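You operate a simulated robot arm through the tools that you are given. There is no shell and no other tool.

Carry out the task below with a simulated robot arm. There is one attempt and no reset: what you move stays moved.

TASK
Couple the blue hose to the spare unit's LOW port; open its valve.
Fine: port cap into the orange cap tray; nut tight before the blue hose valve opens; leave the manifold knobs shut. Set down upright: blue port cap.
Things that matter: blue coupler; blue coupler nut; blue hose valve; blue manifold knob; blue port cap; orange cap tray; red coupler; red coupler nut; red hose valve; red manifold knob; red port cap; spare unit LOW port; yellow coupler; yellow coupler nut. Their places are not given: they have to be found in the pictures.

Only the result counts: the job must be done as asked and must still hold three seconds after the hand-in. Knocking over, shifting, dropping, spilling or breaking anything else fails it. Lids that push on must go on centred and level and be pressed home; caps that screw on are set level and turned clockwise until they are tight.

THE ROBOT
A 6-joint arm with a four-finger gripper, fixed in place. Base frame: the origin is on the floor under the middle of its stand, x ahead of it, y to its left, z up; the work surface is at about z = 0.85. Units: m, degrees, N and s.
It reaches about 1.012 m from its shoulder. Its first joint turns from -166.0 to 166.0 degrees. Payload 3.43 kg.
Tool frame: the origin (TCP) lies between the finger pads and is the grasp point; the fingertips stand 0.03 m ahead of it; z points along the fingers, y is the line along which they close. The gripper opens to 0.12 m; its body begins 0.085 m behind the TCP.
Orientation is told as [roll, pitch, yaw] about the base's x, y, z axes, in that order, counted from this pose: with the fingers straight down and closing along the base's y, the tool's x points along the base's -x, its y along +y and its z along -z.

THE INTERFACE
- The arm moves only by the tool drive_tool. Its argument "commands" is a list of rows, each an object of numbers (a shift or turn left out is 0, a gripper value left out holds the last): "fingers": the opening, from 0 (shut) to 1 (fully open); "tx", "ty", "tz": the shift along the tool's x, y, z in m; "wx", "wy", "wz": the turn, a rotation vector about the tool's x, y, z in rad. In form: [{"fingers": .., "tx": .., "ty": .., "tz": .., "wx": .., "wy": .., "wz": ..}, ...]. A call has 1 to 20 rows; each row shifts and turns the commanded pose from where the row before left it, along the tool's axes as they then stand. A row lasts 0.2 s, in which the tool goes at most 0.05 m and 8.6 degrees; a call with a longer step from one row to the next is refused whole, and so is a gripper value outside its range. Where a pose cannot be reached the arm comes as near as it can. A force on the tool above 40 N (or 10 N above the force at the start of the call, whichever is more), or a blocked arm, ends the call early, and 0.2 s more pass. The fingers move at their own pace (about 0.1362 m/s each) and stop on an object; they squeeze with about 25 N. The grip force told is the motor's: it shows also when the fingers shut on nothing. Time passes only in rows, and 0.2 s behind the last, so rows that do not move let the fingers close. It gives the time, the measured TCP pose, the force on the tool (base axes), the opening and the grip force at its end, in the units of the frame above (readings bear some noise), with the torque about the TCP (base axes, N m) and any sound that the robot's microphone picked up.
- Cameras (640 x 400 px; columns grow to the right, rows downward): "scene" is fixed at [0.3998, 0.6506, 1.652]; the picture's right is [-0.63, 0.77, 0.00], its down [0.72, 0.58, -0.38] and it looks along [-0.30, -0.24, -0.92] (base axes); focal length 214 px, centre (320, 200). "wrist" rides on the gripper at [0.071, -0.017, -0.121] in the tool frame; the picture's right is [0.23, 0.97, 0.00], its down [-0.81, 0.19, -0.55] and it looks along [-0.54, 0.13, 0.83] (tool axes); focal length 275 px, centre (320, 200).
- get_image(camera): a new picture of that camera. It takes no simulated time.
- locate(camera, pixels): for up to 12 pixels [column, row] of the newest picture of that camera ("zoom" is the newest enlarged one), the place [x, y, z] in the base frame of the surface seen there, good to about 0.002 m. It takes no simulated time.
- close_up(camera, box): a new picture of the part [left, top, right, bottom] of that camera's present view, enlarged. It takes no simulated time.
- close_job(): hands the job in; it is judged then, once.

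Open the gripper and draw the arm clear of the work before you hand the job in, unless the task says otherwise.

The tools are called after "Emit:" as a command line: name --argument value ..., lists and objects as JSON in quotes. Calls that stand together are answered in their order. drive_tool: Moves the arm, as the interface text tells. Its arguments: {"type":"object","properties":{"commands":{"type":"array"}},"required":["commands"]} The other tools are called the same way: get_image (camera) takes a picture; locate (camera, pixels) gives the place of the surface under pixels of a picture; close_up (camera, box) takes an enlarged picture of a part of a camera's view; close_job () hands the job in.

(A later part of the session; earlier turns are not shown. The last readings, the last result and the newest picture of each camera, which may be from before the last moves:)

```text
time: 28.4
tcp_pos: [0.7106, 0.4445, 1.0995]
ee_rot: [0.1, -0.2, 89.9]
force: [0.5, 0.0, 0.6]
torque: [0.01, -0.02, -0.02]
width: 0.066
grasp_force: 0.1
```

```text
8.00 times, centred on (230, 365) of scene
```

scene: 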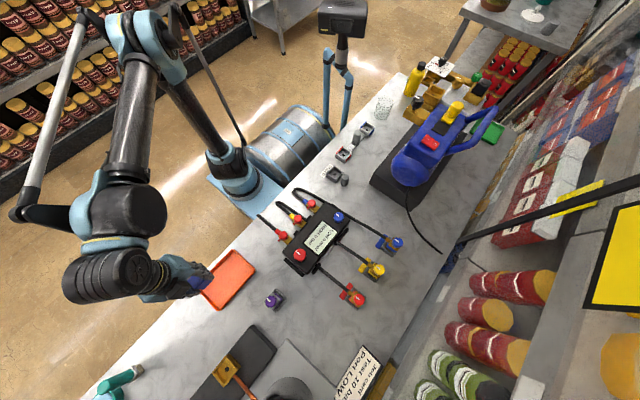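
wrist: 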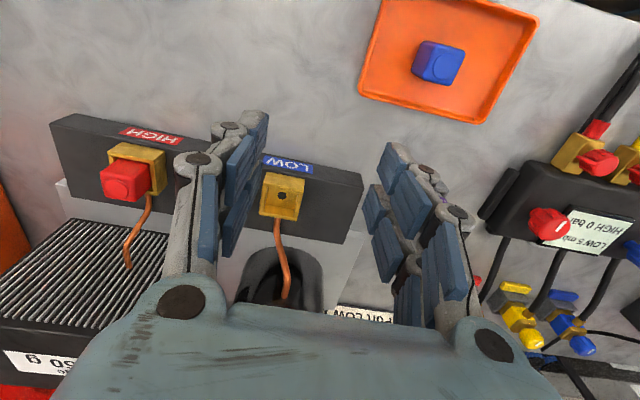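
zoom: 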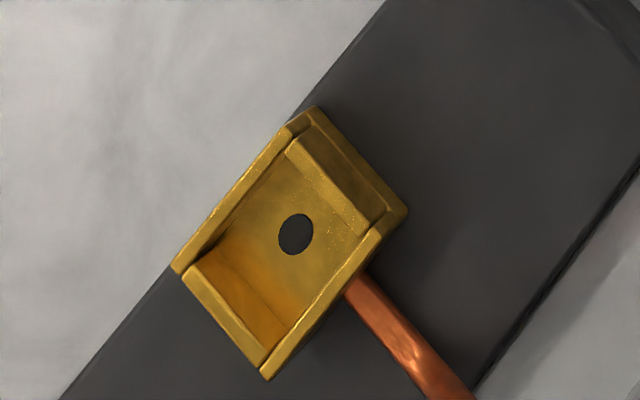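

The empty socket is a square box, floor z≈0.906, walls to 0.923, hole centre ≈(0.729,0.5795). Next I gather positions near the blue coupler and the tall blue pump for clearance.

Emit:
get_image --camera "scene"

Emit:
locate --camera "scene" --pixels '[[400, 170], [430, 150], [455, 107], [490, 115], [375, 190], [420, 225], [440, 250], [365, 215], [350, 208], [330, 200], [300, 190], [360, 220]]'

Emit:
close_up --camera "scene" --box '[280, 180, 420, 270]'

```text
taken
```

scene: 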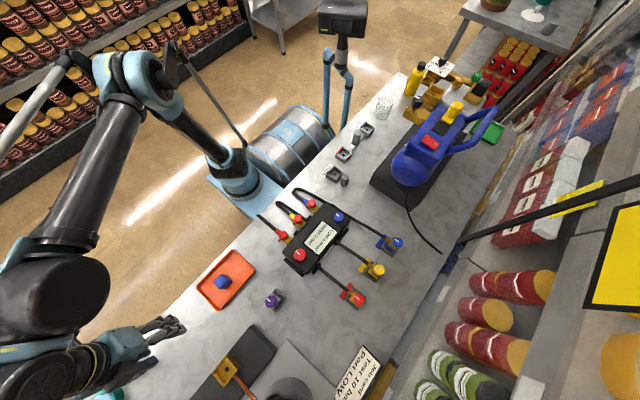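

```text
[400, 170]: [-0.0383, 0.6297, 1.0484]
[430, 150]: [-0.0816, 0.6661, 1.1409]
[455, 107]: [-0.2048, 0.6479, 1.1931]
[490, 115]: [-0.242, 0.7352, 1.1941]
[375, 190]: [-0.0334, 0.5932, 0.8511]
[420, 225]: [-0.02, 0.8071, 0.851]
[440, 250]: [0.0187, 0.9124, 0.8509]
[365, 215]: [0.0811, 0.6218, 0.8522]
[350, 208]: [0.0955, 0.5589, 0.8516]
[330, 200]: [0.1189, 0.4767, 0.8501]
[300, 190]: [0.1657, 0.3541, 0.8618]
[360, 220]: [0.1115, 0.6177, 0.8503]
```

```text
4.44 times, centred on (350, 225) of scene
```

zoom: 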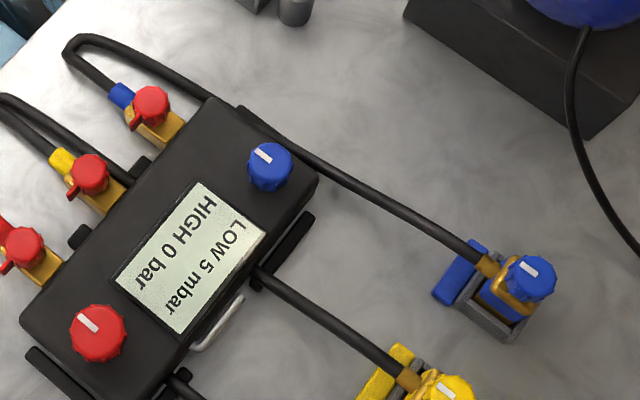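

The pump stays at x<-0.02, so the coupler at x≈0.13 is accessible. I move the wrist camera over to look at the blue coupler, keeping z≈1.1 and passing above the manifold.

Emit:
drive_tool --commands '[{"ty": 0.045, "tz": -0.01}, {"ty": 0.045, "tz": -0.01}, {"ty": 0.045, "tz": -0.01}, {"ty": 0.045, "tz": -0.01}, {"ty": 0.045}, {"ty": 0.045}, {"ty": 0.045}, {"ty": 0.045, "tx": -0.01}, {"ty": 0.045, "tx": -0.015}, {"ty": 0.045, "tx": -0.015}, {"ty": 0.045, "tx": -0.015}, {"ty": 0.04, "tx": -0.02}, {"ty": 0.03, "tx": -0.02, "tz": 0.02}, {"tx": -0.03, "tz": 0.03}, {"tx": -0.03, "tz": 0.03}]'

Emit:
get_image --camera "wrist"

Emit:
get_image --camera "scene"

```text
time: 31.6
tcp_pos: [0.1428, 0.6017, 1.0624]
ee_rot: [0.0, -0.1, 89.9]
force: [0.0, -0.3, 0.3]
torque: [0.03, -0.03, 0.03]
width: 0.0661
grasp_force: 0.1
```

```text
taken
```

wrist: 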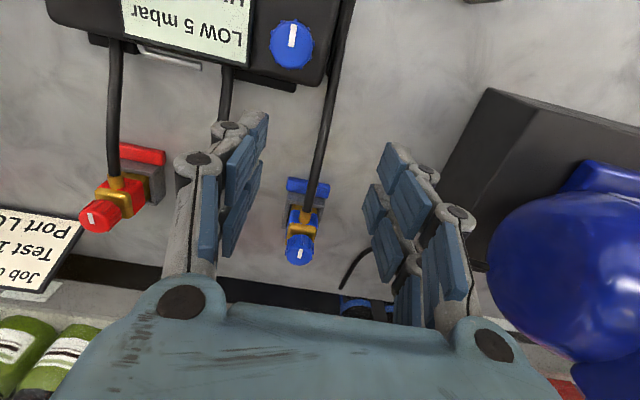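

```text
taken
```

scene: 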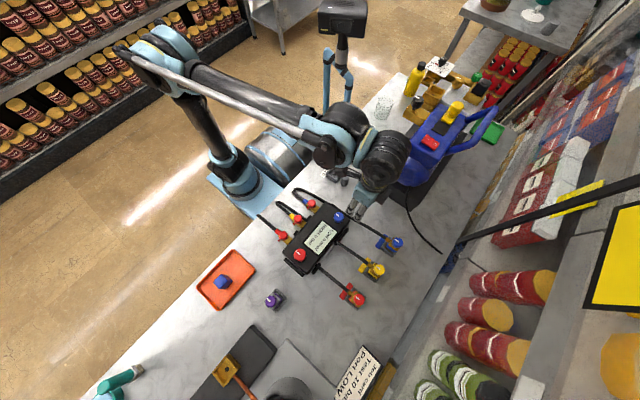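

The blue coupler is at (300,235) in the wrist view. I zoom in on it and locate its parts.

Emit:
close_up --camera "wrist" --box '[260, 165, 350, 275]'

Emit:
locate --camera "zoom" --pixels '[[320, 330], [320, 300], [320, 240], [320, 200], [280, 180], [370, 200], [260, 220], [400, 220], [300, 80], [290, 240], [350, 250], [320, 120]]'

```text
3.64 times, centred on (305, 220) of wrist
```

zoom: 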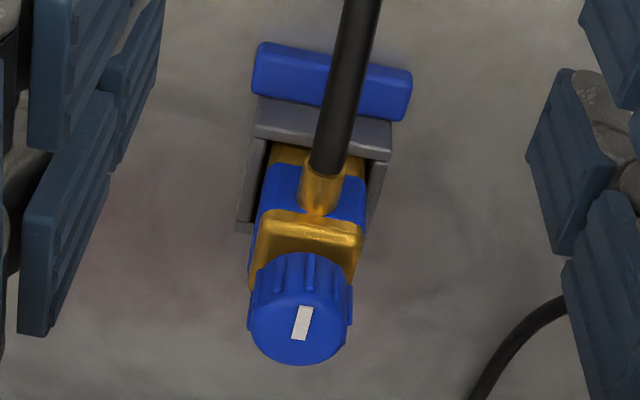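

```text
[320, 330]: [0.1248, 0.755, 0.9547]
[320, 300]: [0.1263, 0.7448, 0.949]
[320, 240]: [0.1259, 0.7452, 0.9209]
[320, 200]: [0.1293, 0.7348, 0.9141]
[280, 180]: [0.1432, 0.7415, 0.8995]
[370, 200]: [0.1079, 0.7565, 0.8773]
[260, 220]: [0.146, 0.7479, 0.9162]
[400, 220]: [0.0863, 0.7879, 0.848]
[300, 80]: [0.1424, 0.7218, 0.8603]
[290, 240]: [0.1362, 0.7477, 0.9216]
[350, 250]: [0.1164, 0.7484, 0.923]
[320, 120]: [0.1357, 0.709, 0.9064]
```

I locate finer points: nut edge, brass plate corners, cradle corners and marker ends to get the coupler's centre and yaw.

Emit:
locate --camera "zoom" --pixels '[[255, 325], [346, 325], [301, 360], [303, 300], [268, 222], [358, 238], [258, 125], [388, 152], [262, 60], [405, 85], [262, 270], [354, 270]]'

Emit:
close_up --camera "wrist" --box '[275, 190, 335, 270]'

```text
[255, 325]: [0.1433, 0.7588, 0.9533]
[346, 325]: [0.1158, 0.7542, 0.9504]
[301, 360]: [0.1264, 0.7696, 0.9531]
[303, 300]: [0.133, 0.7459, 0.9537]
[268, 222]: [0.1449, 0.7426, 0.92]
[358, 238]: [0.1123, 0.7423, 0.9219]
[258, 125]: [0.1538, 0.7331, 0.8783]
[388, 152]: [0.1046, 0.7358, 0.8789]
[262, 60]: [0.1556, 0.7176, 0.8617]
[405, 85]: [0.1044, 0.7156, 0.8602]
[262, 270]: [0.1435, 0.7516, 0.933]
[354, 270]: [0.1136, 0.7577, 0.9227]
```

```text
5.00 times, centred on (305, 230) of wrist
```

zoom: 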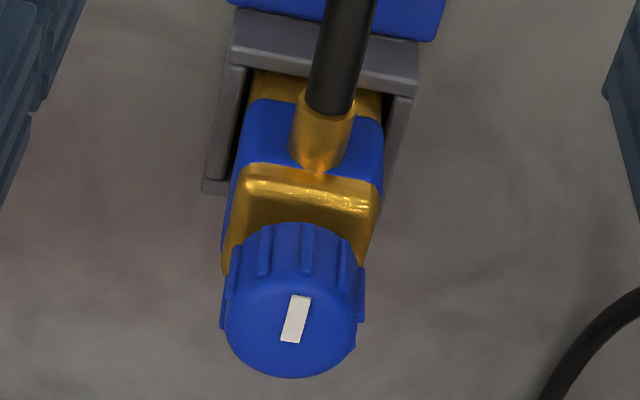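

Coupler centre is ≈(0.1293,0.758), cradle walls top z≈0.8785, brass plate top 0.922, nut top 0.955; yaw aligned. I move above it at z≈1.06.

Emit:
drive_tool --commands '[{"fingers": 0.6, "tx": -0.035, "ty": 0.003}, {"tx": -0.04, "ty": 0.0035}, {"tx": -0.04, "ty": 0.0035}, {"tx": -0.041, "ty": 0.0033}, {}]'

Emit:
get_image --camera "wrist"

Emit:
get_image --camera "scene"

```text
time: 32.8
tcp_pos: [0.1335, 0.7582, 1.0597]
ee_rot: [0.0, 0.0, 89.9]
force: [0.0, 1.2, -0.9]
torque: [-0.01, 0.01, 0.01]
width: 0.072
grasp_force: 0.1
```

```text
taken
```

wrist: 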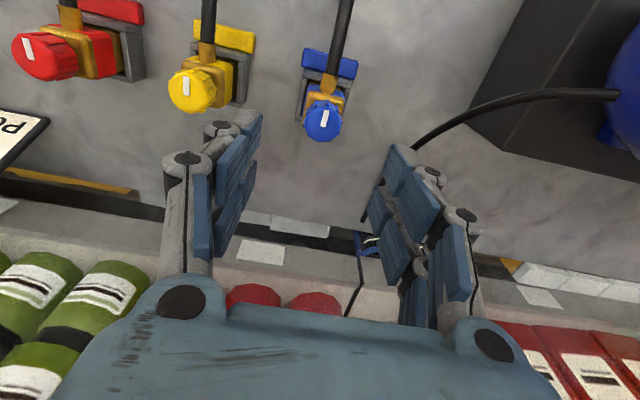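

```text
taken
```

scene: 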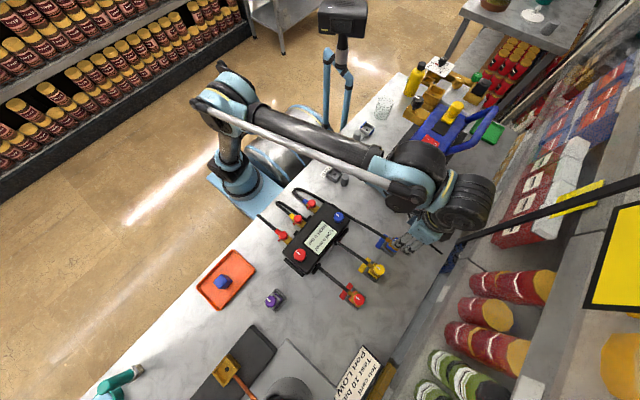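

The nut appears at (323,121), about 2–3 mm toward -x of my line, so I shift slightly and descend to z≈0.913 around the body.

Emit:
drive_tool --commands '[{"ty": 0.003, "tz": 0.03}, {"tz": 0.03}, {"tz": 0.03}, {"tz": 0.025}, {"tz": 0.015}, {"tz": 0.01}, {}]'

Emit:
get_image --camera "wrist"

Emit:
close_up --camera "wrist" --box '[220, 60, 440, 260]'

Emit:
close_up --camera "scene" --box '[360, 140, 500, 270]'

```text
time: 34.4
tcp_pos: [0.1295, 0.758, 0.9203]
ee_rot: [0.0, 0.0, 89.9]
force: [1.2, 0.4, 0.5]
torque: [-0.01, 0.0, -0.02]
width: 0.0722
grasp_force: 0.1
```

```text
taken
```

wrist: 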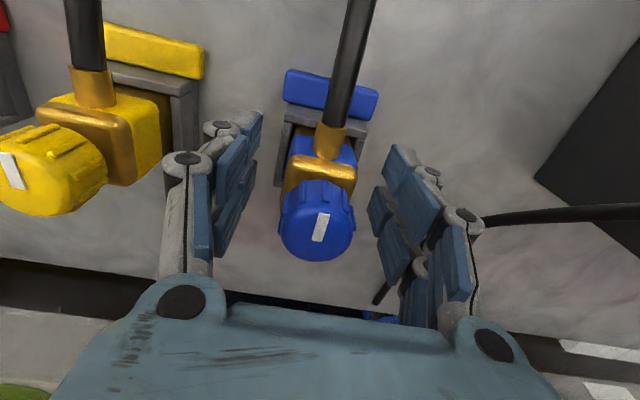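

```text
2.00 times, centred on (330, 160) of wrist
```

zoom: 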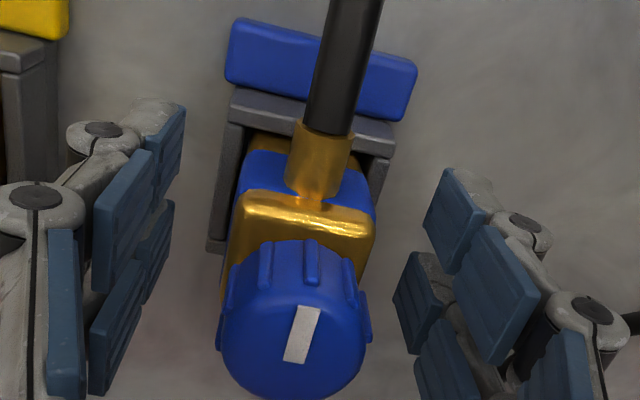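

```text
3.08 times, centred on (430, 205) of scene
```

zoom: 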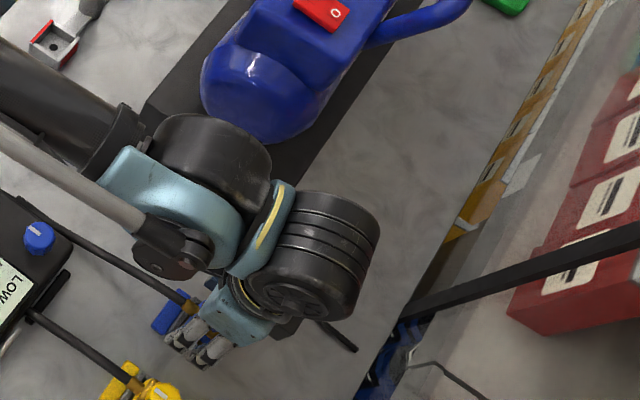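

Fingers straddle the blue coupler body with the hose between the finger pairs. I lower 7 mm more and close on the body.

Emit:
drive_tool --commands '[{"tz": 0.004}, {"tz": 0.003}, {}, {"fingers": 0}, {}, {}, {}, {}]'

Emit:
close_up --camera "wrist" --box '[220, 60, 440, 260]'

```text
time: 36.2
tcp_pos: [0.1297, 0.7558, 0.9141]
ee_rot: [0.0, -0.1, 90.0]
force: [7.7, 1.3, 11.6]
torque: [0.07, -0.22, -0.03]
width: 0.0359
grasp_force: 25.1
```

```text
2.00 times, centred on (330, 160) of wrist
```

zoom: 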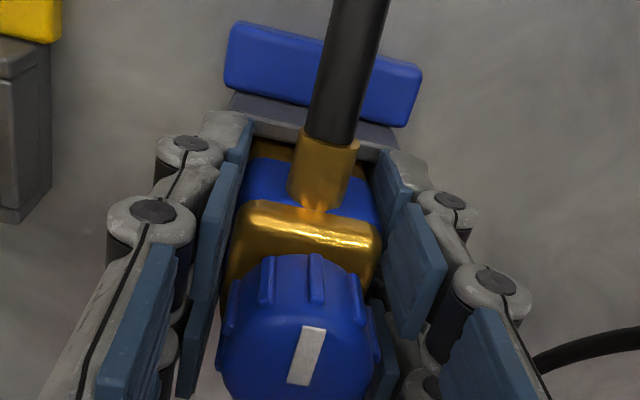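

Body gripped (width 0.0359). I lift slowly in small steps and check that the coupler follows.

Emit:
drive_tool --commands '[{"tz": -0.002}, {"tz": -0.002}, {"tz": -0.002}, {"tz": -0.002}]'

Emit:
close_up --camera "wrist" --box '[220, 60, 440, 260]'

Emit:
locate --camera "zoom" --pixels '[[280, 350], [330, 370], [310, 240], [260, 108]]'

```text
time: 37.2
tcp_pos: [0.1299, 0.758, 0.9219]
ee_rot: [0.0, -0.1, 89.9]
force: [-0.3, 0.1, -1.9]
torque: [0.0, -0.03, 0.02]
width: 0.0358
grasp_force: 24.9
```

```text
2.00 times, centred on (330, 160) of wrist
```

zoom: 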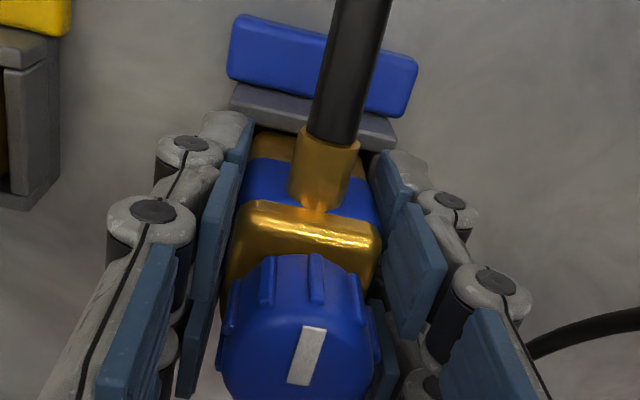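

```text
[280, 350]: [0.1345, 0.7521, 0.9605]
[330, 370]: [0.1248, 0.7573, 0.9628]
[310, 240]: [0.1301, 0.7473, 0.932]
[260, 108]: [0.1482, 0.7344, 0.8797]
```

The coupler is following. I continue lifting gently to clear the cradle and see how the hose behaves.

Emit:
drive_tool --commands '[{"tz": -0.004}, {"tz": -0.004}, {"tz": -0.005}, {"tz": -0.006}, {"tz": -0.007}, {"tz": -0.008}, {"tz": -0.01}, {"tz": -0.01}, {"tz": -0.01}, {"tz": -0.01}]'

Emit:
get_image --camera "wrist"

Emit:
get_image --camera "scene"

```text
time: 39.4
tcp_pos: [0.1294, 0.7577, 0.9957]
ee_rot: [0.0, -0.1, 89.9]
force: [0.5, 0.1, -2.6]
torque: [-0.01, -0.02, -0.01]
width: 0.0359
grasp_force: 25.0
```

```text
taken
```

wrist: 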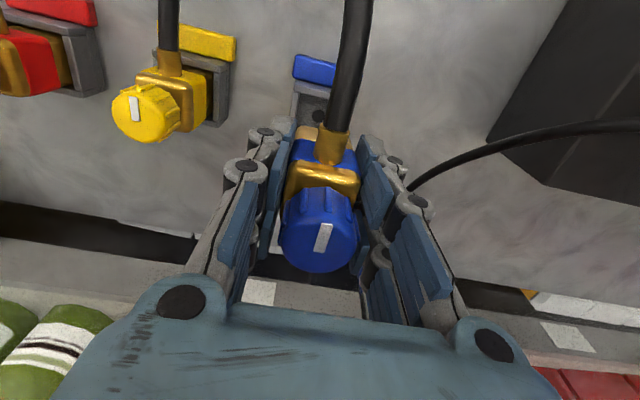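

```text
taken
```

scene: 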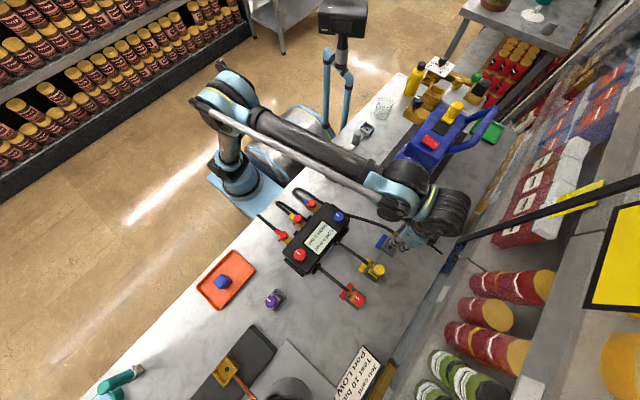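

The coupler is clear and the hose bends with it. I raise to z≈1.12 and bring it back toward -y, so that the hose swings around the front of the manifold rather than over its knobs.

Emit:
drive_tool --commands '[{"tz": -0.015}, {"tz": -0.02}, {"tz": -0.025}, {"tz": -0.025}, {"tz": -0.025}, {"tz": -0.015}, {"tx": 0.01}, {"tx": 0.02}, {"tx": 0.03}, {"tx": 0.03}, {"tx": 0.03}, {"tx": 0.03}, {"tx": 0.03}, {"tx": 0.02}, {"tx": 0.01}, {}]'

Emit:
get_image --camera "wrist"

Emit:
get_image --camera "scene"

```text
time: 42.8
tcp_pos: [0.1299, 0.5458, 1.1207]
ee_rot: [0.0, -0.1, 89.9]
force: [0.0, 0.6, -2.2]
torque: [-0.02, 0.01, 0.03]
width: 0.0358
grasp_force: 25.3
```

```text
taken
```

wrist: 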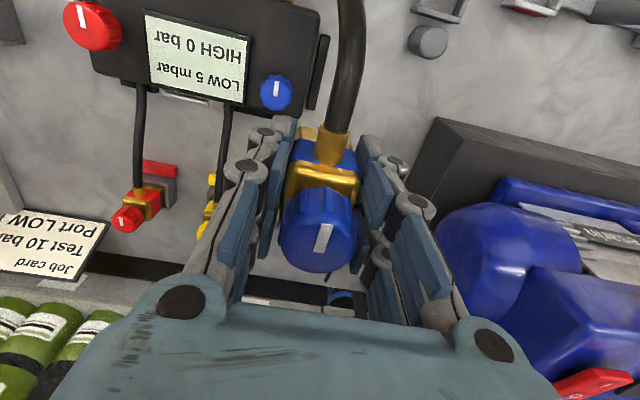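

```text
taken
```

scene: 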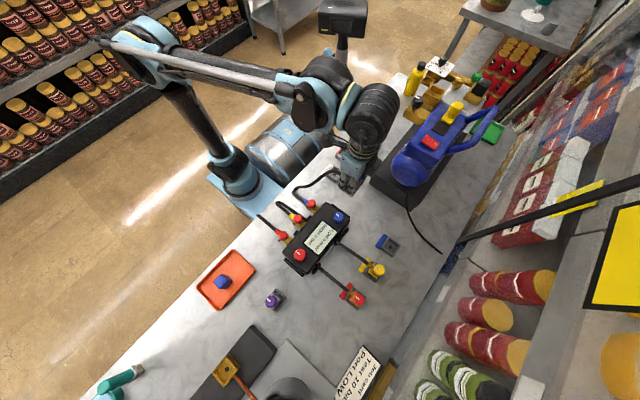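

Hose swings in front and force is steady. I continue to y≈0.45 and then along +x past the front of the manifold.

Emit:
drive_tool --commands '[{"tx": 0.02}, {"tx": 0.025, "ty": -0.01}, {"tx": 0.025, "ty": -0.02}, {"tx": 0.02, "ty": -0.03}, {"tx": 0.01, "ty": -0.035}, {"ty": -0.035}, {"ty": -0.035}, {"ty": -0.035}, {"ty": -0.035}, {"ty": -0.035}, {"ty": -0.02}, {}]'

Emit:
get_image --camera "wrist"

Emit:
get_image --camera "scene"

```text
time: 45.4
tcp_pos: [0.4204, 0.4451, 1.1197]
ee_rot: [0.1, -0.1, 89.8]
force: [-0.1, 0.3, -2.4]
torque: [0.02, -0.02, 0.02]
width: 0.0356
grasp_force: 25.0
```

```text
taken
```

wrist: 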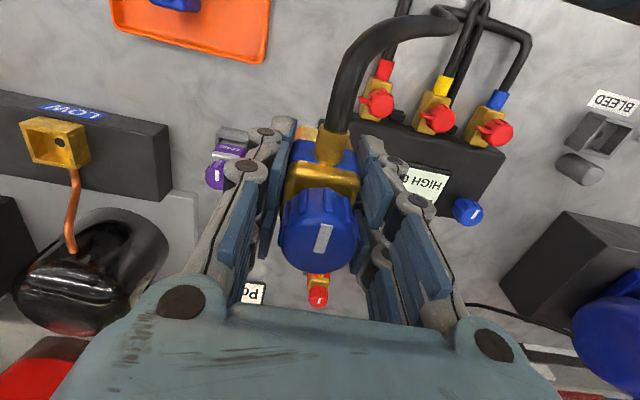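

```text
taken
```

scene: 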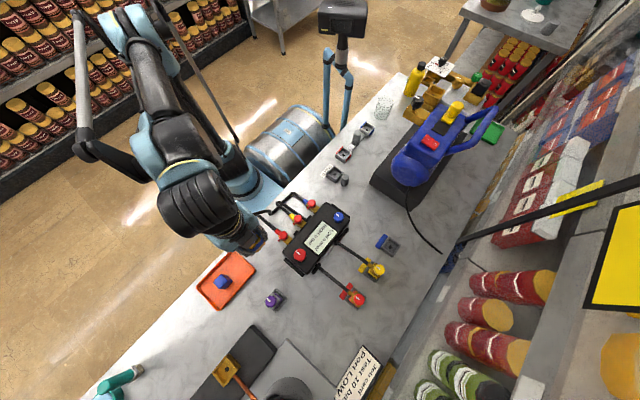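

The hose follows freely. I carry the coupler on to above the LOW port, target (0.729,0.5795).

Emit:
drive_tool --commands '[{"ty": -0.015, "tx": -0.003}, {"ty": -0.028, "tx": -0.01}, {"ty": -0.032, "tx": -0.014}, {"ty": -0.032, "tx": -0.015}, {"ty": -0.032, "tx": -0.015}, {"ty": -0.032, "tx": -0.015}, {"ty": -0.032, "tx": -0.015}, {"ty": -0.032, "tx": -0.015}, {"ty": -0.032, "tx": -0.015}, {"ty": -0.025, "tx": -0.01}, {"ty": -0.0166, "tx": -0.0074}, {}, {}]'

Emit:
get_image --camera "wrist"

Emit:
get_image --camera "scene"

```text
time: 48.2
tcp_pos: [0.7281, 0.5806, 1.1213]
ee_rot: [0.0, -0.1, 89.9]
force: [0.1, -0.1, -2.7]
torque: [0.0, 0.0, -0.01]
width: 0.0361
grasp_force: 25.3
```

```text
taken
```

wrist: 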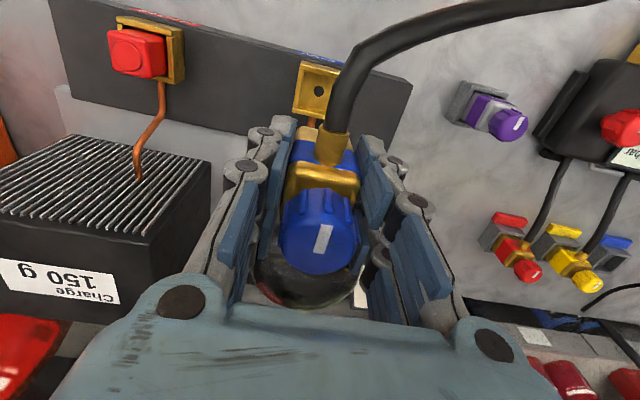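

```text
taken
```

scene: 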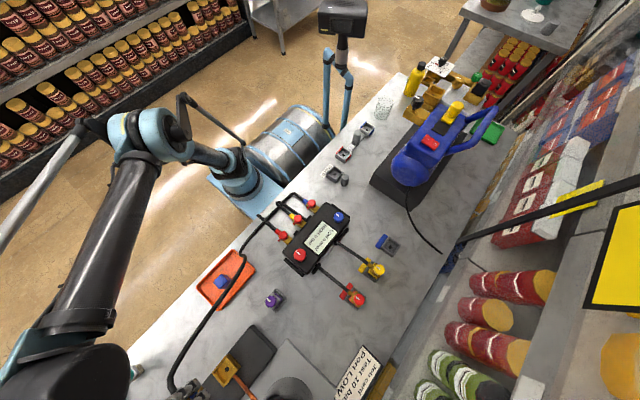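

The hose now sweeps past the tray side in the scene picture (240,252)→(180,370). I locate some hose points to see how it lies relative to the tray and cap.

Emit:
close_up --camera "scene" --box '[150, 190, 330, 400]'

Emit:
locate --camera "scene" --pixels '[[276, 205], [262, 222], [245, 248], [232, 280], [218, 308], [195, 335], [180, 362], [173, 385], [303, 198], [222, 281]]'

```text
1.90 times, centred on (240, 295) of scene
```

zoom: 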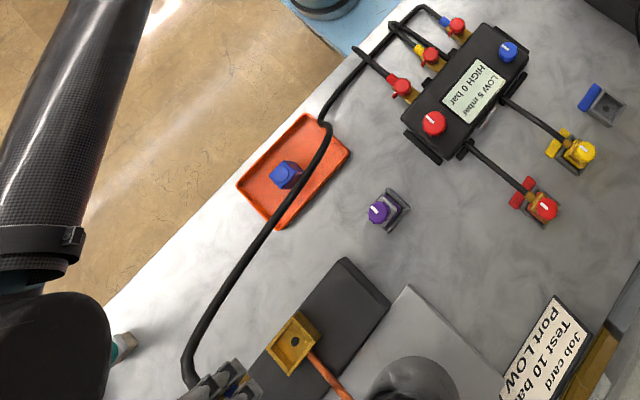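

```text
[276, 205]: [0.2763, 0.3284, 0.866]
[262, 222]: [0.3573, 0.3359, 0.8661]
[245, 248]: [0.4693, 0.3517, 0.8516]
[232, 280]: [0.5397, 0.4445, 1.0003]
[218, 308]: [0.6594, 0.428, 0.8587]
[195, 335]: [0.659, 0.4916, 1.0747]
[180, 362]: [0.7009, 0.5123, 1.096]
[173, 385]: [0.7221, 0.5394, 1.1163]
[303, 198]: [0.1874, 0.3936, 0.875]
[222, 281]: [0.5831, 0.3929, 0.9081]
```

I take a closer look at the hose kink near the tray edge to judge whether the hose touches things.

Emit:
close_up --camera "scene" --box '[195, 215, 285, 315]'

Emit:
locate --camera "zoom" --pixels '[[320, 50], [348, 100], [350, 120], [335, 160], [315, 200], [290, 250], [250, 310], [200, 360], [360, 60], [340, 135]]'

Emit:
close_up --camera "scene" --box '[240, 185, 330, 260]'

```text
4.00 times, centred on (240, 265) of scene
```

zoom: 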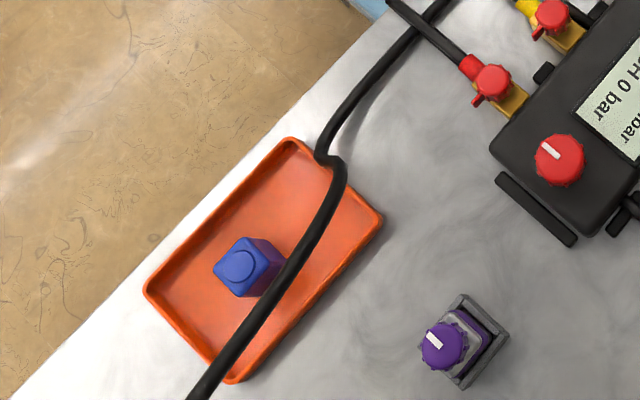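

```text
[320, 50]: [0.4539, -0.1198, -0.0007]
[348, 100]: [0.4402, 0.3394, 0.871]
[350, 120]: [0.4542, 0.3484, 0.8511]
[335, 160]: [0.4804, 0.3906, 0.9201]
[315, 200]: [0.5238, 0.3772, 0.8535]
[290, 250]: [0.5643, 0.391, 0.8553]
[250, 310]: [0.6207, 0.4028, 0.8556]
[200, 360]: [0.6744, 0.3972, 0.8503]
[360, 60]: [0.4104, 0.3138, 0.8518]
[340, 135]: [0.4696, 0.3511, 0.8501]
```

```text
5.33 times, centred on (285, 222) of scene
```

zoom: 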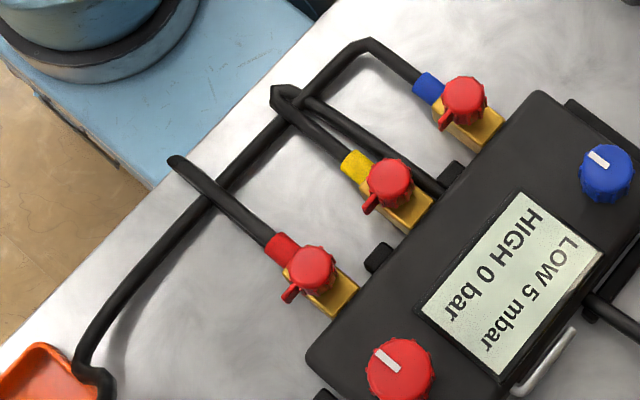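

The hose seems to lie on the table and rise over obstacles without disturbing anything. I now measure the port again from here (port at ≈(318,90) in the wrist view) for alignment.

Emit:
close_up --camera "wrist" --box '[280, 50, 360, 150]'

Emit:
locate --camera "zoom" --pixels '[[318, 163], [232, 72], [225, 100], [215, 180], [205, 225], [270, 120], [300, 120], [255, 200], [340, 110], [340, 90], [320, 230], [300, 85]]'

```text
4.00 times, centred on (320, 100) of wrist
```

zoom: 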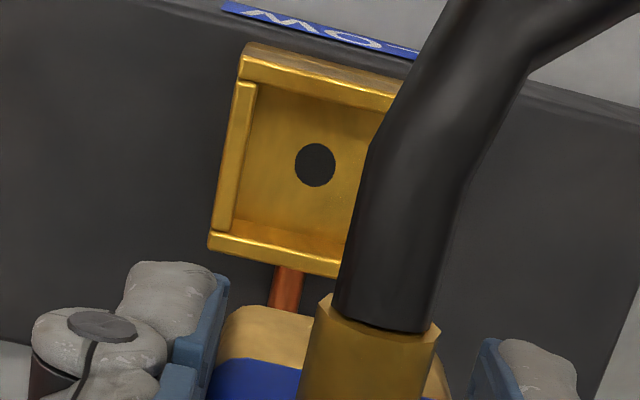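

```text
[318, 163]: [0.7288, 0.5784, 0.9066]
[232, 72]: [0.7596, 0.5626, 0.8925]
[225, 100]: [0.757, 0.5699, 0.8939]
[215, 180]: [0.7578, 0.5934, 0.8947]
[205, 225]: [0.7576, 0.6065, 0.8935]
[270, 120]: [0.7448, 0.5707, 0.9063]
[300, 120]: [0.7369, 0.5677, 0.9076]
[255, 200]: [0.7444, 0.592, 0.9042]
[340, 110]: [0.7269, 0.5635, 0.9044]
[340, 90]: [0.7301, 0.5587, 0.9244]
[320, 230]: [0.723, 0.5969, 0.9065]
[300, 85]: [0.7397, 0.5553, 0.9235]
```

Socket centre refines to ≈(0.7294,0.579). I adjust slightly and descend so the coupler's base is just above the walls (TCP z≈0.985).

Emit:
drive_tool --commands '[{"ty": -0.0012, "tx": 0.0014, "tz": 0.01}, {"tz": 0.02}, {"tz": 0.025}, {"tz": 0.025}, {"tz": 0.025}, {"tz": 0.02}, {"tz": 0.011}, {}, {}]'

Emit:
get_image --camera "wrist"

Emit:
get_image --camera "scene"

Emit:
close_up --camera "scene" --box '[170, 240, 290, 400]'

Emit:
close_up --camera "wrist" --box '[250, 60, 400, 210]'

```text
time: 50.2
tcp_pos: [0.73, 0.5807, 0.9841]
ee_rot: [-0.1, -0.2, 89.9]
force: [-0.7, -0.6, -2.0]
torque: [0.01, 0.0, 0.01]
width: 0.0354
grasp_force: 25.3
```

```text
taken
```

wrist: 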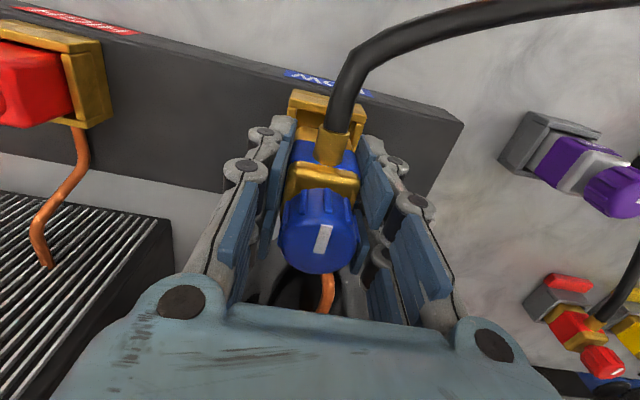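

```text
taken
```

scene: 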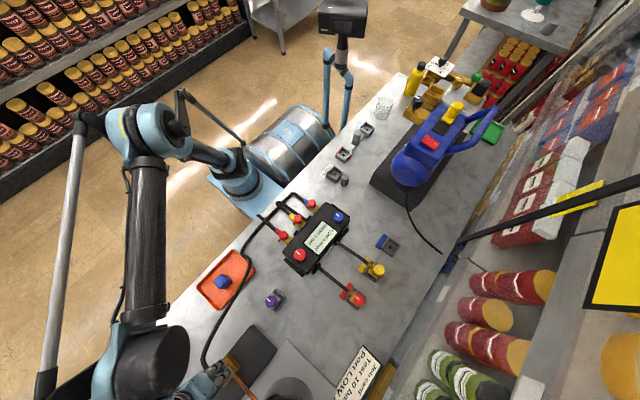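

```text
2.50 times, centred on (230, 320) of scene
```

zoom: 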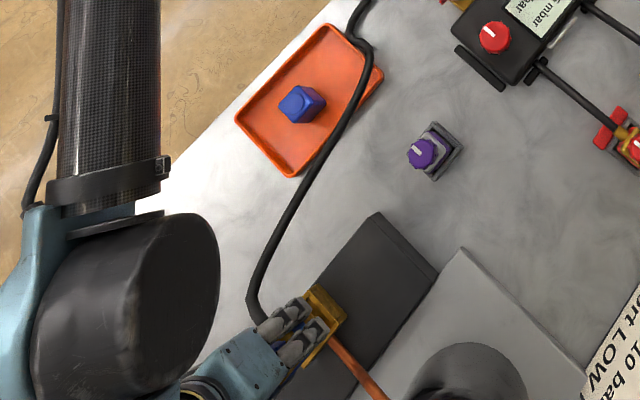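

```text
2.67 times, centred on (325, 135) of wrist
```

zoom: 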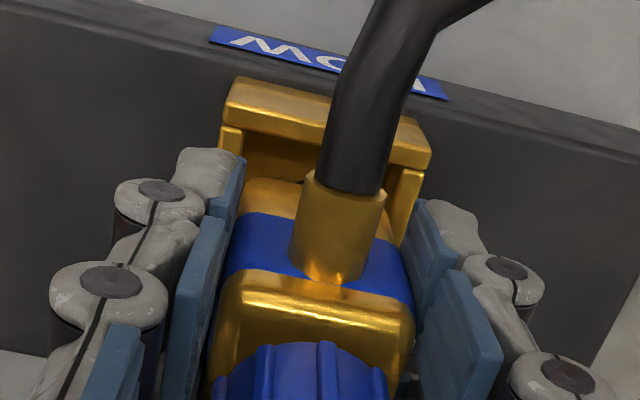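

Hose clears the cap. I pause for another pose reading before the insertion.

Emit:
drive_tool --commands '[{}]'

Emit:
drive_tool --commands '[{}]'

Emit:
drive_tool --commands '[{}]'

Emit:
locate --camera "zoom" --pixels '[[235, 125], [420, 158], [330, 290], [245, 205], [400, 275], [240, 290], [410, 320], [290, 100], [275, 195], [260, 190]]'

```text
time: 50.6
tcp_pos: [0.7301, 0.5804, 0.9846]
ee_rot: [0.0, -0.1, 89.9]
force: [-1.1, -0.3, -2.3]
torque: [0.03, 0.01, 0.0]
width: 0.0358
grasp_force: 25.1
```

```text
time: 51.0
tcp_pos: [0.7304, 0.5798, 0.9828]
ee_rot: [0.1, -0.1, 89.9]
force: [-0.5, 0.0, -2.5]
torque: [0.03, -0.01, 0.0]
width: 0.0356
grasp_force: 25.1
```

```text
time: 51.4
tcp_pos: [0.7302, 0.5791, 0.984]
ee_rot: [-0.1, -0.1, 89.9]
force: [-0.8, -0.4, -2.4]
torque: [0.0, 0.01, -0.01]
width: 0.0357
grasp_force: 24.7
```

```text
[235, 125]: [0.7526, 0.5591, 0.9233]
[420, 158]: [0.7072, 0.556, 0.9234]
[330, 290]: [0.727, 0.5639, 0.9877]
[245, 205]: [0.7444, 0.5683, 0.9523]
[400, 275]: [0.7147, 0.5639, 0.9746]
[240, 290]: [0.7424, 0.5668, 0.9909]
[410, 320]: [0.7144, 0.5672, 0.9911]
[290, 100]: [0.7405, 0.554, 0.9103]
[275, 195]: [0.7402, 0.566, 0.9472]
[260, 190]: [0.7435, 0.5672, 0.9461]
```

The average pose is (0.7302,0.580), within about 1 mm of the target. I nudge -x by 0.8 mm and descend in small steps into the socket mouth.

Emit:
drive_tool --commands '[{"ty": 0.0008, "tz": 0.002}, {"tz": 0.0025}, {"tz": 0.0025}, {"tz": 0.0025}]'

Emit:
drive_tool --commands '[{"tz": 0.002}, {"tz": 0.002}]'

Emit:
close_up --camera "wrist" --box '[250, 60, 400, 210]'

```text
time: 52.4
tcp_pos: [0.7273, 0.5797, 0.9761]
ee_rot: [0.0, 0.0, 89.9]
force: [7.5, 5.9, 24.8]
torque: [0.92, -0.18, -0.12]
width: 0.0358
grasp_force: 25.2
```

```text
time: 53.0
tcp_pos: [0.7276, 0.5775, 0.9716]
ee_rot: [0.0, -0.1, 90.0]
force: [2.0, -7.1, 34.0]
torque: [0.33, -0.11, 0.05]
width: 0.0358
grasp_force: 25.3
```

```text
2.67 times, centred on (325, 135) of wrist
```

zoom: 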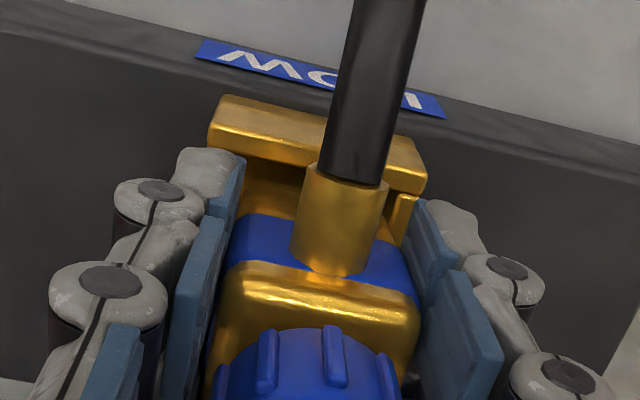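

Contact force rose to 34 N; I check whether the coupler is going in or slipping up in the grip.

Emit:
locate --camera "zoom" --pixels '[[330, 300], [250, 275], [405, 310], [225, 140], [415, 175], [245, 220], [280, 240], [385, 250], [290, 180]]'

Emit:
get_image --camera "wrist"

Emit:
close_up --camera "scene" --box '[195, 340, 265, 400]'

```text
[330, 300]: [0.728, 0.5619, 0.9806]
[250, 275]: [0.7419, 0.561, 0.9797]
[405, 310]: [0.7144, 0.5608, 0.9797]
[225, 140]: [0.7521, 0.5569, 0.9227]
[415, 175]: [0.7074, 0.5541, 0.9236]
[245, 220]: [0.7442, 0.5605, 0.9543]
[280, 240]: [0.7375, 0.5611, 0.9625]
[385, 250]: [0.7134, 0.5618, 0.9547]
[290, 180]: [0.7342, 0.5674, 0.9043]
```

```text
taken
```

wrist: 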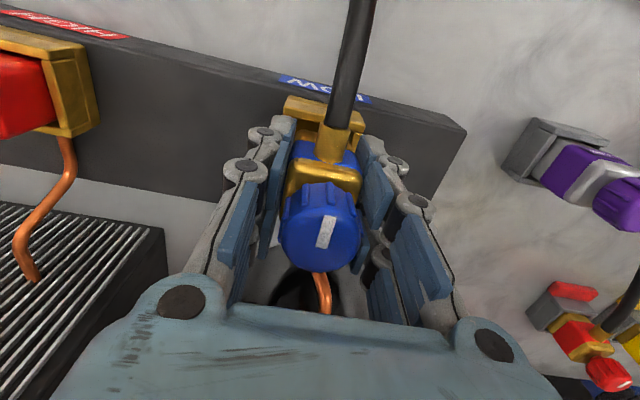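

```text
6.67 times, centred on (230, 370) of scene
```

zoom: 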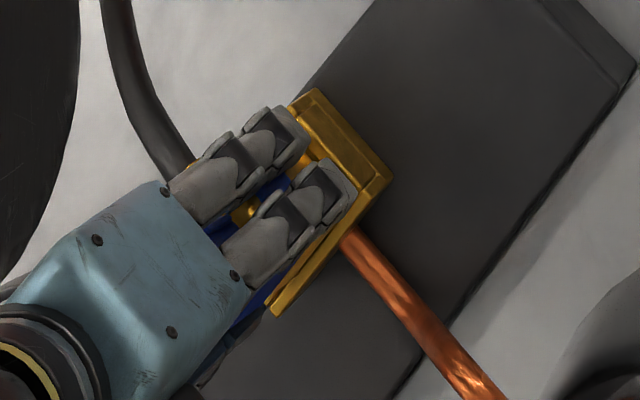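

The coupler seems about 3–4 mm into the socket, with side force Fy≈-7 N; I relieve that sideways by 1.5 mm toward -y and re-read.

Emit:
drive_tool --commands '[{"tx": 0.0015}, {}]'

Emit:
drive_tool --commands '[{"tz": 0.002}, {}]'

```text
time: 53.6
tcp_pos: [0.7291, 0.5777, 0.9706]
ee_rot: [0.0, -0.1, 89.8]
force: [-3.4, 0.0, 26.3]
torque: [0.65, 0.16, 0.05]
width: 0.0357
grasp_force: 25.1
```

```text
time: 54.2
tcp_pos: [0.727, 0.576, 0.9695]
ee_rot: [0.0, -0.1, 89.9]
force: [-5.8, -5.2, 29.6]
torque: [0.46, 0.23, 0.13]
width: 0.0359
grasp_force: 24.7
```

It advances (z=0.9695) under about 30 N. I continue pressing in 2 mm steps and check the depth.

Emit:
drive_tool --commands '[{"tz": 0.002}, {}]'

Emit:
drive_tool --commands '[{"tz": 0.002}, {}]'

Emit:
close_up --camera "wrist" --box '[250, 60, 400, 210]'

Emit:
locate --camera "zoom" --pixels '[[330, 300], [250, 275], [405, 310], [245, 220], [280, 240], [385, 250], [325, 370]]'

```text
time: 54.8
tcp_pos: [0.7277, 0.578, 0.9691]
ee_rot: [0.0, -0.1, 89.9]
force: [-2.4, -8.0, 29.6]
torque: [0.41, 0.05, 0.03]
width: 0.0361
grasp_force: 25.2
```

```text
time: 55.4
tcp_pos: [0.7289, 0.5753, 0.9662]
ee_rot: [0.2, -0.1, 90.0]
force: [-2.8, -7.9, 29.5]
torque: [0.39, 0.1, 0.06]
width: 0.0361
grasp_force: 24.9
```

```text
2.67 times, centred on (325, 135) of wrist
```

zoom: 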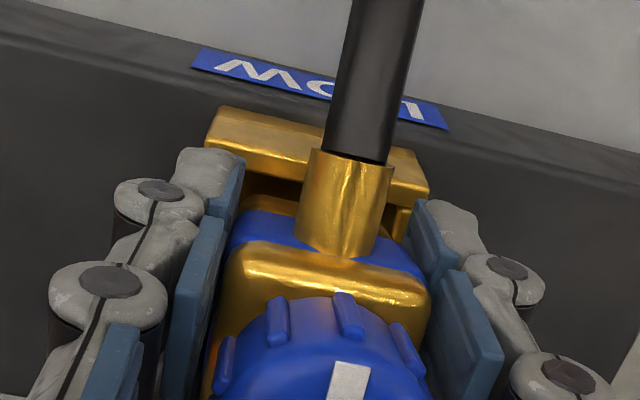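

```text
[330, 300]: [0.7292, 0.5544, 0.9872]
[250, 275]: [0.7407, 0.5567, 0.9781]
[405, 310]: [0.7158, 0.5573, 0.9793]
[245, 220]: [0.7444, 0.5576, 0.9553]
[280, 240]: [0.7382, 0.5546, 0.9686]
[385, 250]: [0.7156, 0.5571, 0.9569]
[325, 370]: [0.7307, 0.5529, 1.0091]
```

The readings show the coupler stuck on a wall and tilting in the grip (face leaning toward -y), torque suggesting contact on the +y wall. I lift back up slowly to free it and inspect.

Emit:
drive_tool --commands '[{"tz": -0.003}, {"tz": -0.003}, {"tz": -0.003}, {"tz": -0.003}, {"tz": -0.003}, {"tz": -0.004}, {"tz": -0.004}, {"tz": -0.004}, {}]'

Emit:
get_image --camera "wrist"

Emit:
close_up --camera "wrist" --box '[240, 60, 400, 280]'

Emit:
close_up --camera "scene" --box '[180, 320, 270, 400]'

```text
time: 57.4
tcp_pos: [0.7284, 0.5777, 0.9917]
ee_rot: [0.0, -0.1, 89.8]
force: [0.4, 0.1, -3.0]
torque: [0.03, 0.0, 0.0]
width: 0.0358
grasp_force: 25.2
```

```text
taken
```

wrist: 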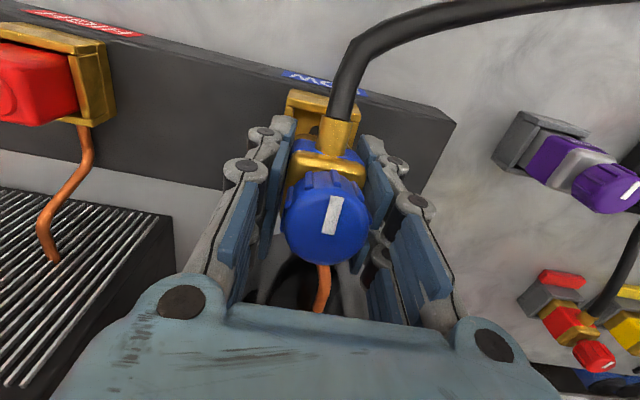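

```text
1.82 times, centred on (320, 170) of wrist
```

zoom: 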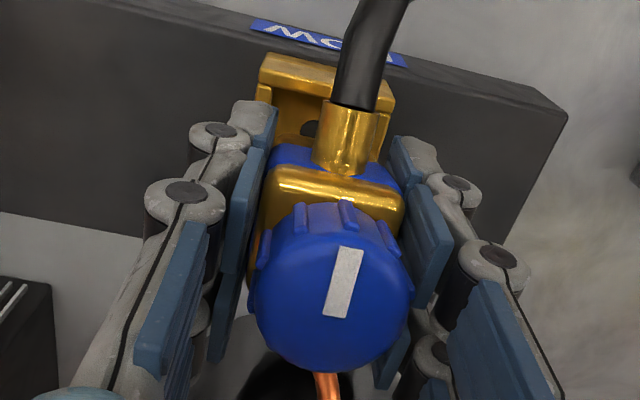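

```text
5.00 times, centred on (225, 360) of scene
```

zoom: 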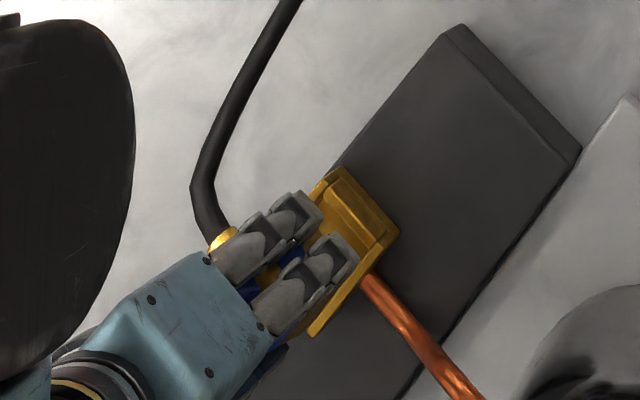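

The coupler now leans toward the camera in the grip. I measure the nut's top plane and the body's front face to get the tilt.

Emit:
close_up --camera "wrist" --box '[260, 100, 400, 280]'

Emit:
locate --camera "zoom" --pixels '[[300, 240], [400, 240], [310, 340], [390, 330], [350, 280], [270, 290], [430, 280], [320, 140], [380, 150], [280, 150], [420, 170], [350, 360]]'

```text
2.22 times, centred on (330, 190) of wrist
```

zoom: 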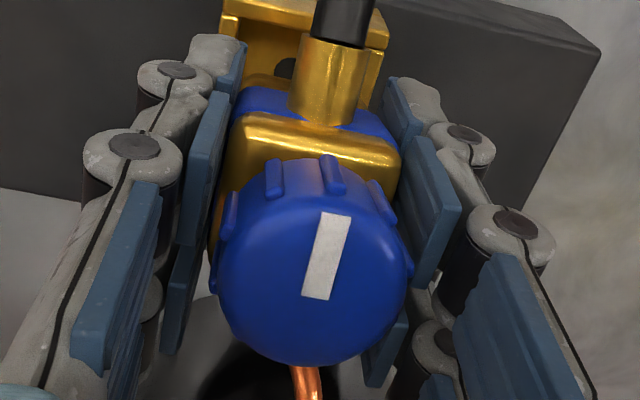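

```text
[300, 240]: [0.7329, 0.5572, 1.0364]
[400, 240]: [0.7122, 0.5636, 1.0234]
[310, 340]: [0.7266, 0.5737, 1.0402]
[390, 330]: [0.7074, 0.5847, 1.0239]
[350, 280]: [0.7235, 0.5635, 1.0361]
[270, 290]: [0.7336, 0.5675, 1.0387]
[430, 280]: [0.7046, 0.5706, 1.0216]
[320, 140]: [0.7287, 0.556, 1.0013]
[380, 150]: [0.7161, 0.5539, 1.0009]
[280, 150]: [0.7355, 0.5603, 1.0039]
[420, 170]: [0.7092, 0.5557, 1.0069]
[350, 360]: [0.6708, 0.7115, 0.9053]
```

The nut's top plane slopes about 14° (leaning toward -y). I raise a little and rotate the tool by about 14° about base x so the coupler itself stands vertical again.

Emit:
drive_tool --commands '[{"tz": -0.015}, {"tz": -0.015}, {"wy": 0.08}, {"wy": 0.08}, {"wy": 0.08}, {}, {}]'

Emit:
get_image --camera "wrist"

Emit:
close_up --camera "wrist" --box '[260, 60, 400, 280]'

Emit:
close_up --camera "scene" --box '[180, 320, 270, 400]'

```text
time: 59.0
tcp_pos: [0.7287, 0.5779, 1.0212]
ee_rot: [0.0, 13.7, 89.9]
force: [0.2, -1.0, -2.7]
torque: [0.01, -0.04, -0.01]
width: 0.0358
grasp_force: 24.9
```

```text
taken
```

wrist: 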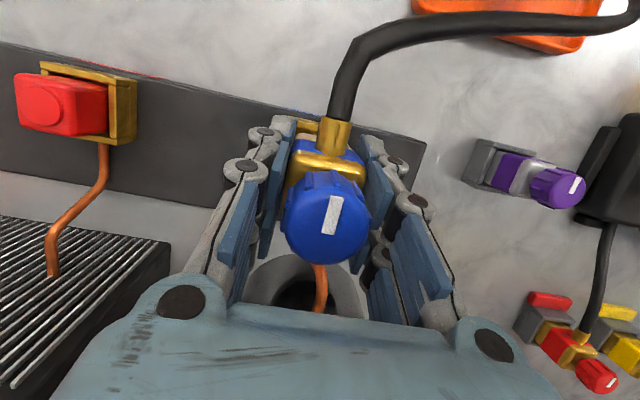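

```text
1.82 times, centred on (330, 170) of wrist
```

zoom: 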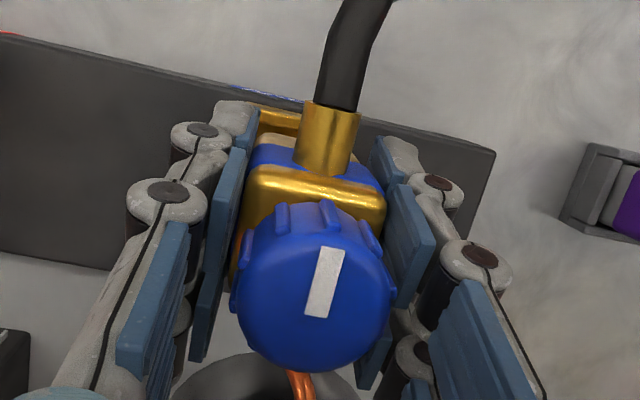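

```text
5.00 times, centred on (225, 360) of scene
```

zoom: 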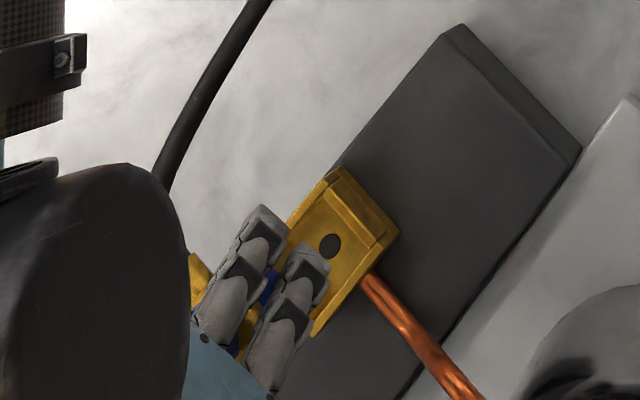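

I check the nut's top plane again for level, with several points on its face and the body front.

Emit:
locate --camera "zoom" --pixels '[[260, 290], [370, 280], [300, 350], [340, 345], [300, 235], [350, 240], [320, 280], [270, 320], [360, 320], [290, 185], [360, 200], [300, 155]]'

Emit:
close_up --camera "wrist" --box '[270, 110, 390, 270]'

Emit:
locate --camera "zoom" --pixels '[[260, 260], [380, 260], [280, 340], [360, 340], [320, 370], [300, 300], [350, 300], [320, 330], [320, 240]]'

```text
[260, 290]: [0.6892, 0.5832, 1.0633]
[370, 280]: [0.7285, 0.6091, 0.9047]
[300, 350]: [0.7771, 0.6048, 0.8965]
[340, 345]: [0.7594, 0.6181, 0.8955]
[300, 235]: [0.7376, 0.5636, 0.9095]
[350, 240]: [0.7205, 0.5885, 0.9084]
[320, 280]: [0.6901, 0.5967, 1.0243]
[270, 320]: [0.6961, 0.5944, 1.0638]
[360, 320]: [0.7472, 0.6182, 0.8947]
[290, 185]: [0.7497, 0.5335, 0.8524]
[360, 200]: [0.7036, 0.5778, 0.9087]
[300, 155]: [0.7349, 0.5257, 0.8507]
```

```text
2.50 times, centred on (330, 190) of wrist
```

zoom: 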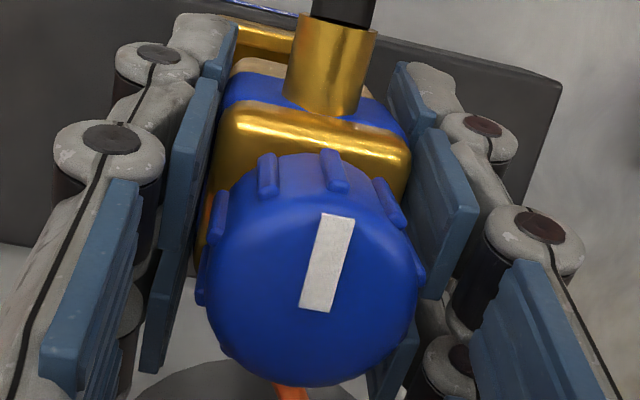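

```text
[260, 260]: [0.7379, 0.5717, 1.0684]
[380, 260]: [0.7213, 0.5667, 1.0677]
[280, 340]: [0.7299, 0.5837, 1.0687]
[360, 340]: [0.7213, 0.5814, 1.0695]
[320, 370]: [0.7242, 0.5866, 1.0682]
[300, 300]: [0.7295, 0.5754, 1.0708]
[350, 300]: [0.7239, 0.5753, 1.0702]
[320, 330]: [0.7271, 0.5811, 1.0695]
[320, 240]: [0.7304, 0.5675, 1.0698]
```

The coupler is level again (nut top z≈1.069 across). Nut centre ≈(0.728,0.5745). Now I re-measure the visible socket from the scene camera for a second opinion on its centre.

Emit:
close_up --camera "scene" --box '[210, 345, 260, 395]'

Emit:
locate --camera "zoom" --pixels '[[370, 210], [342, 60], [478, 172], [330, 330], [390, 110], [440, 190], [330, 130], [420, 230], [360, 280], [320, 200]]'

```text
8.00 times, centred on (235, 370) of scene
```

zoom: 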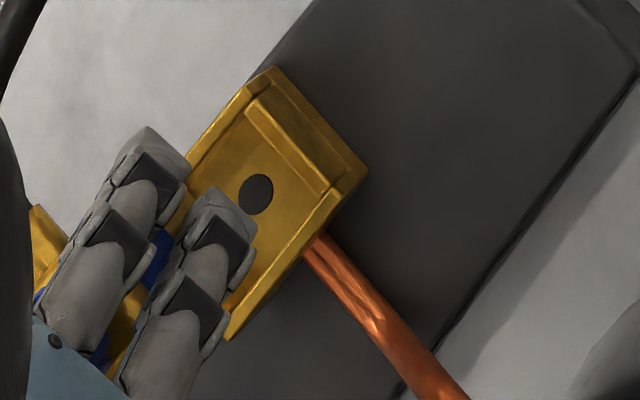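

```text
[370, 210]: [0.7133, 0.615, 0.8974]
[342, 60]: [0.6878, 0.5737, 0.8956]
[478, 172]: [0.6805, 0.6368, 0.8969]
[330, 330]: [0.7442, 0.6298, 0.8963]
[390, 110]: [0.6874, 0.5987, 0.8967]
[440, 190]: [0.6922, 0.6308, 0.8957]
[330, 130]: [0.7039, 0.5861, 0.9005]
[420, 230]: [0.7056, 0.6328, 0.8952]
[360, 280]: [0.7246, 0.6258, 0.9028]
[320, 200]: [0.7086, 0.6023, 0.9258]
```

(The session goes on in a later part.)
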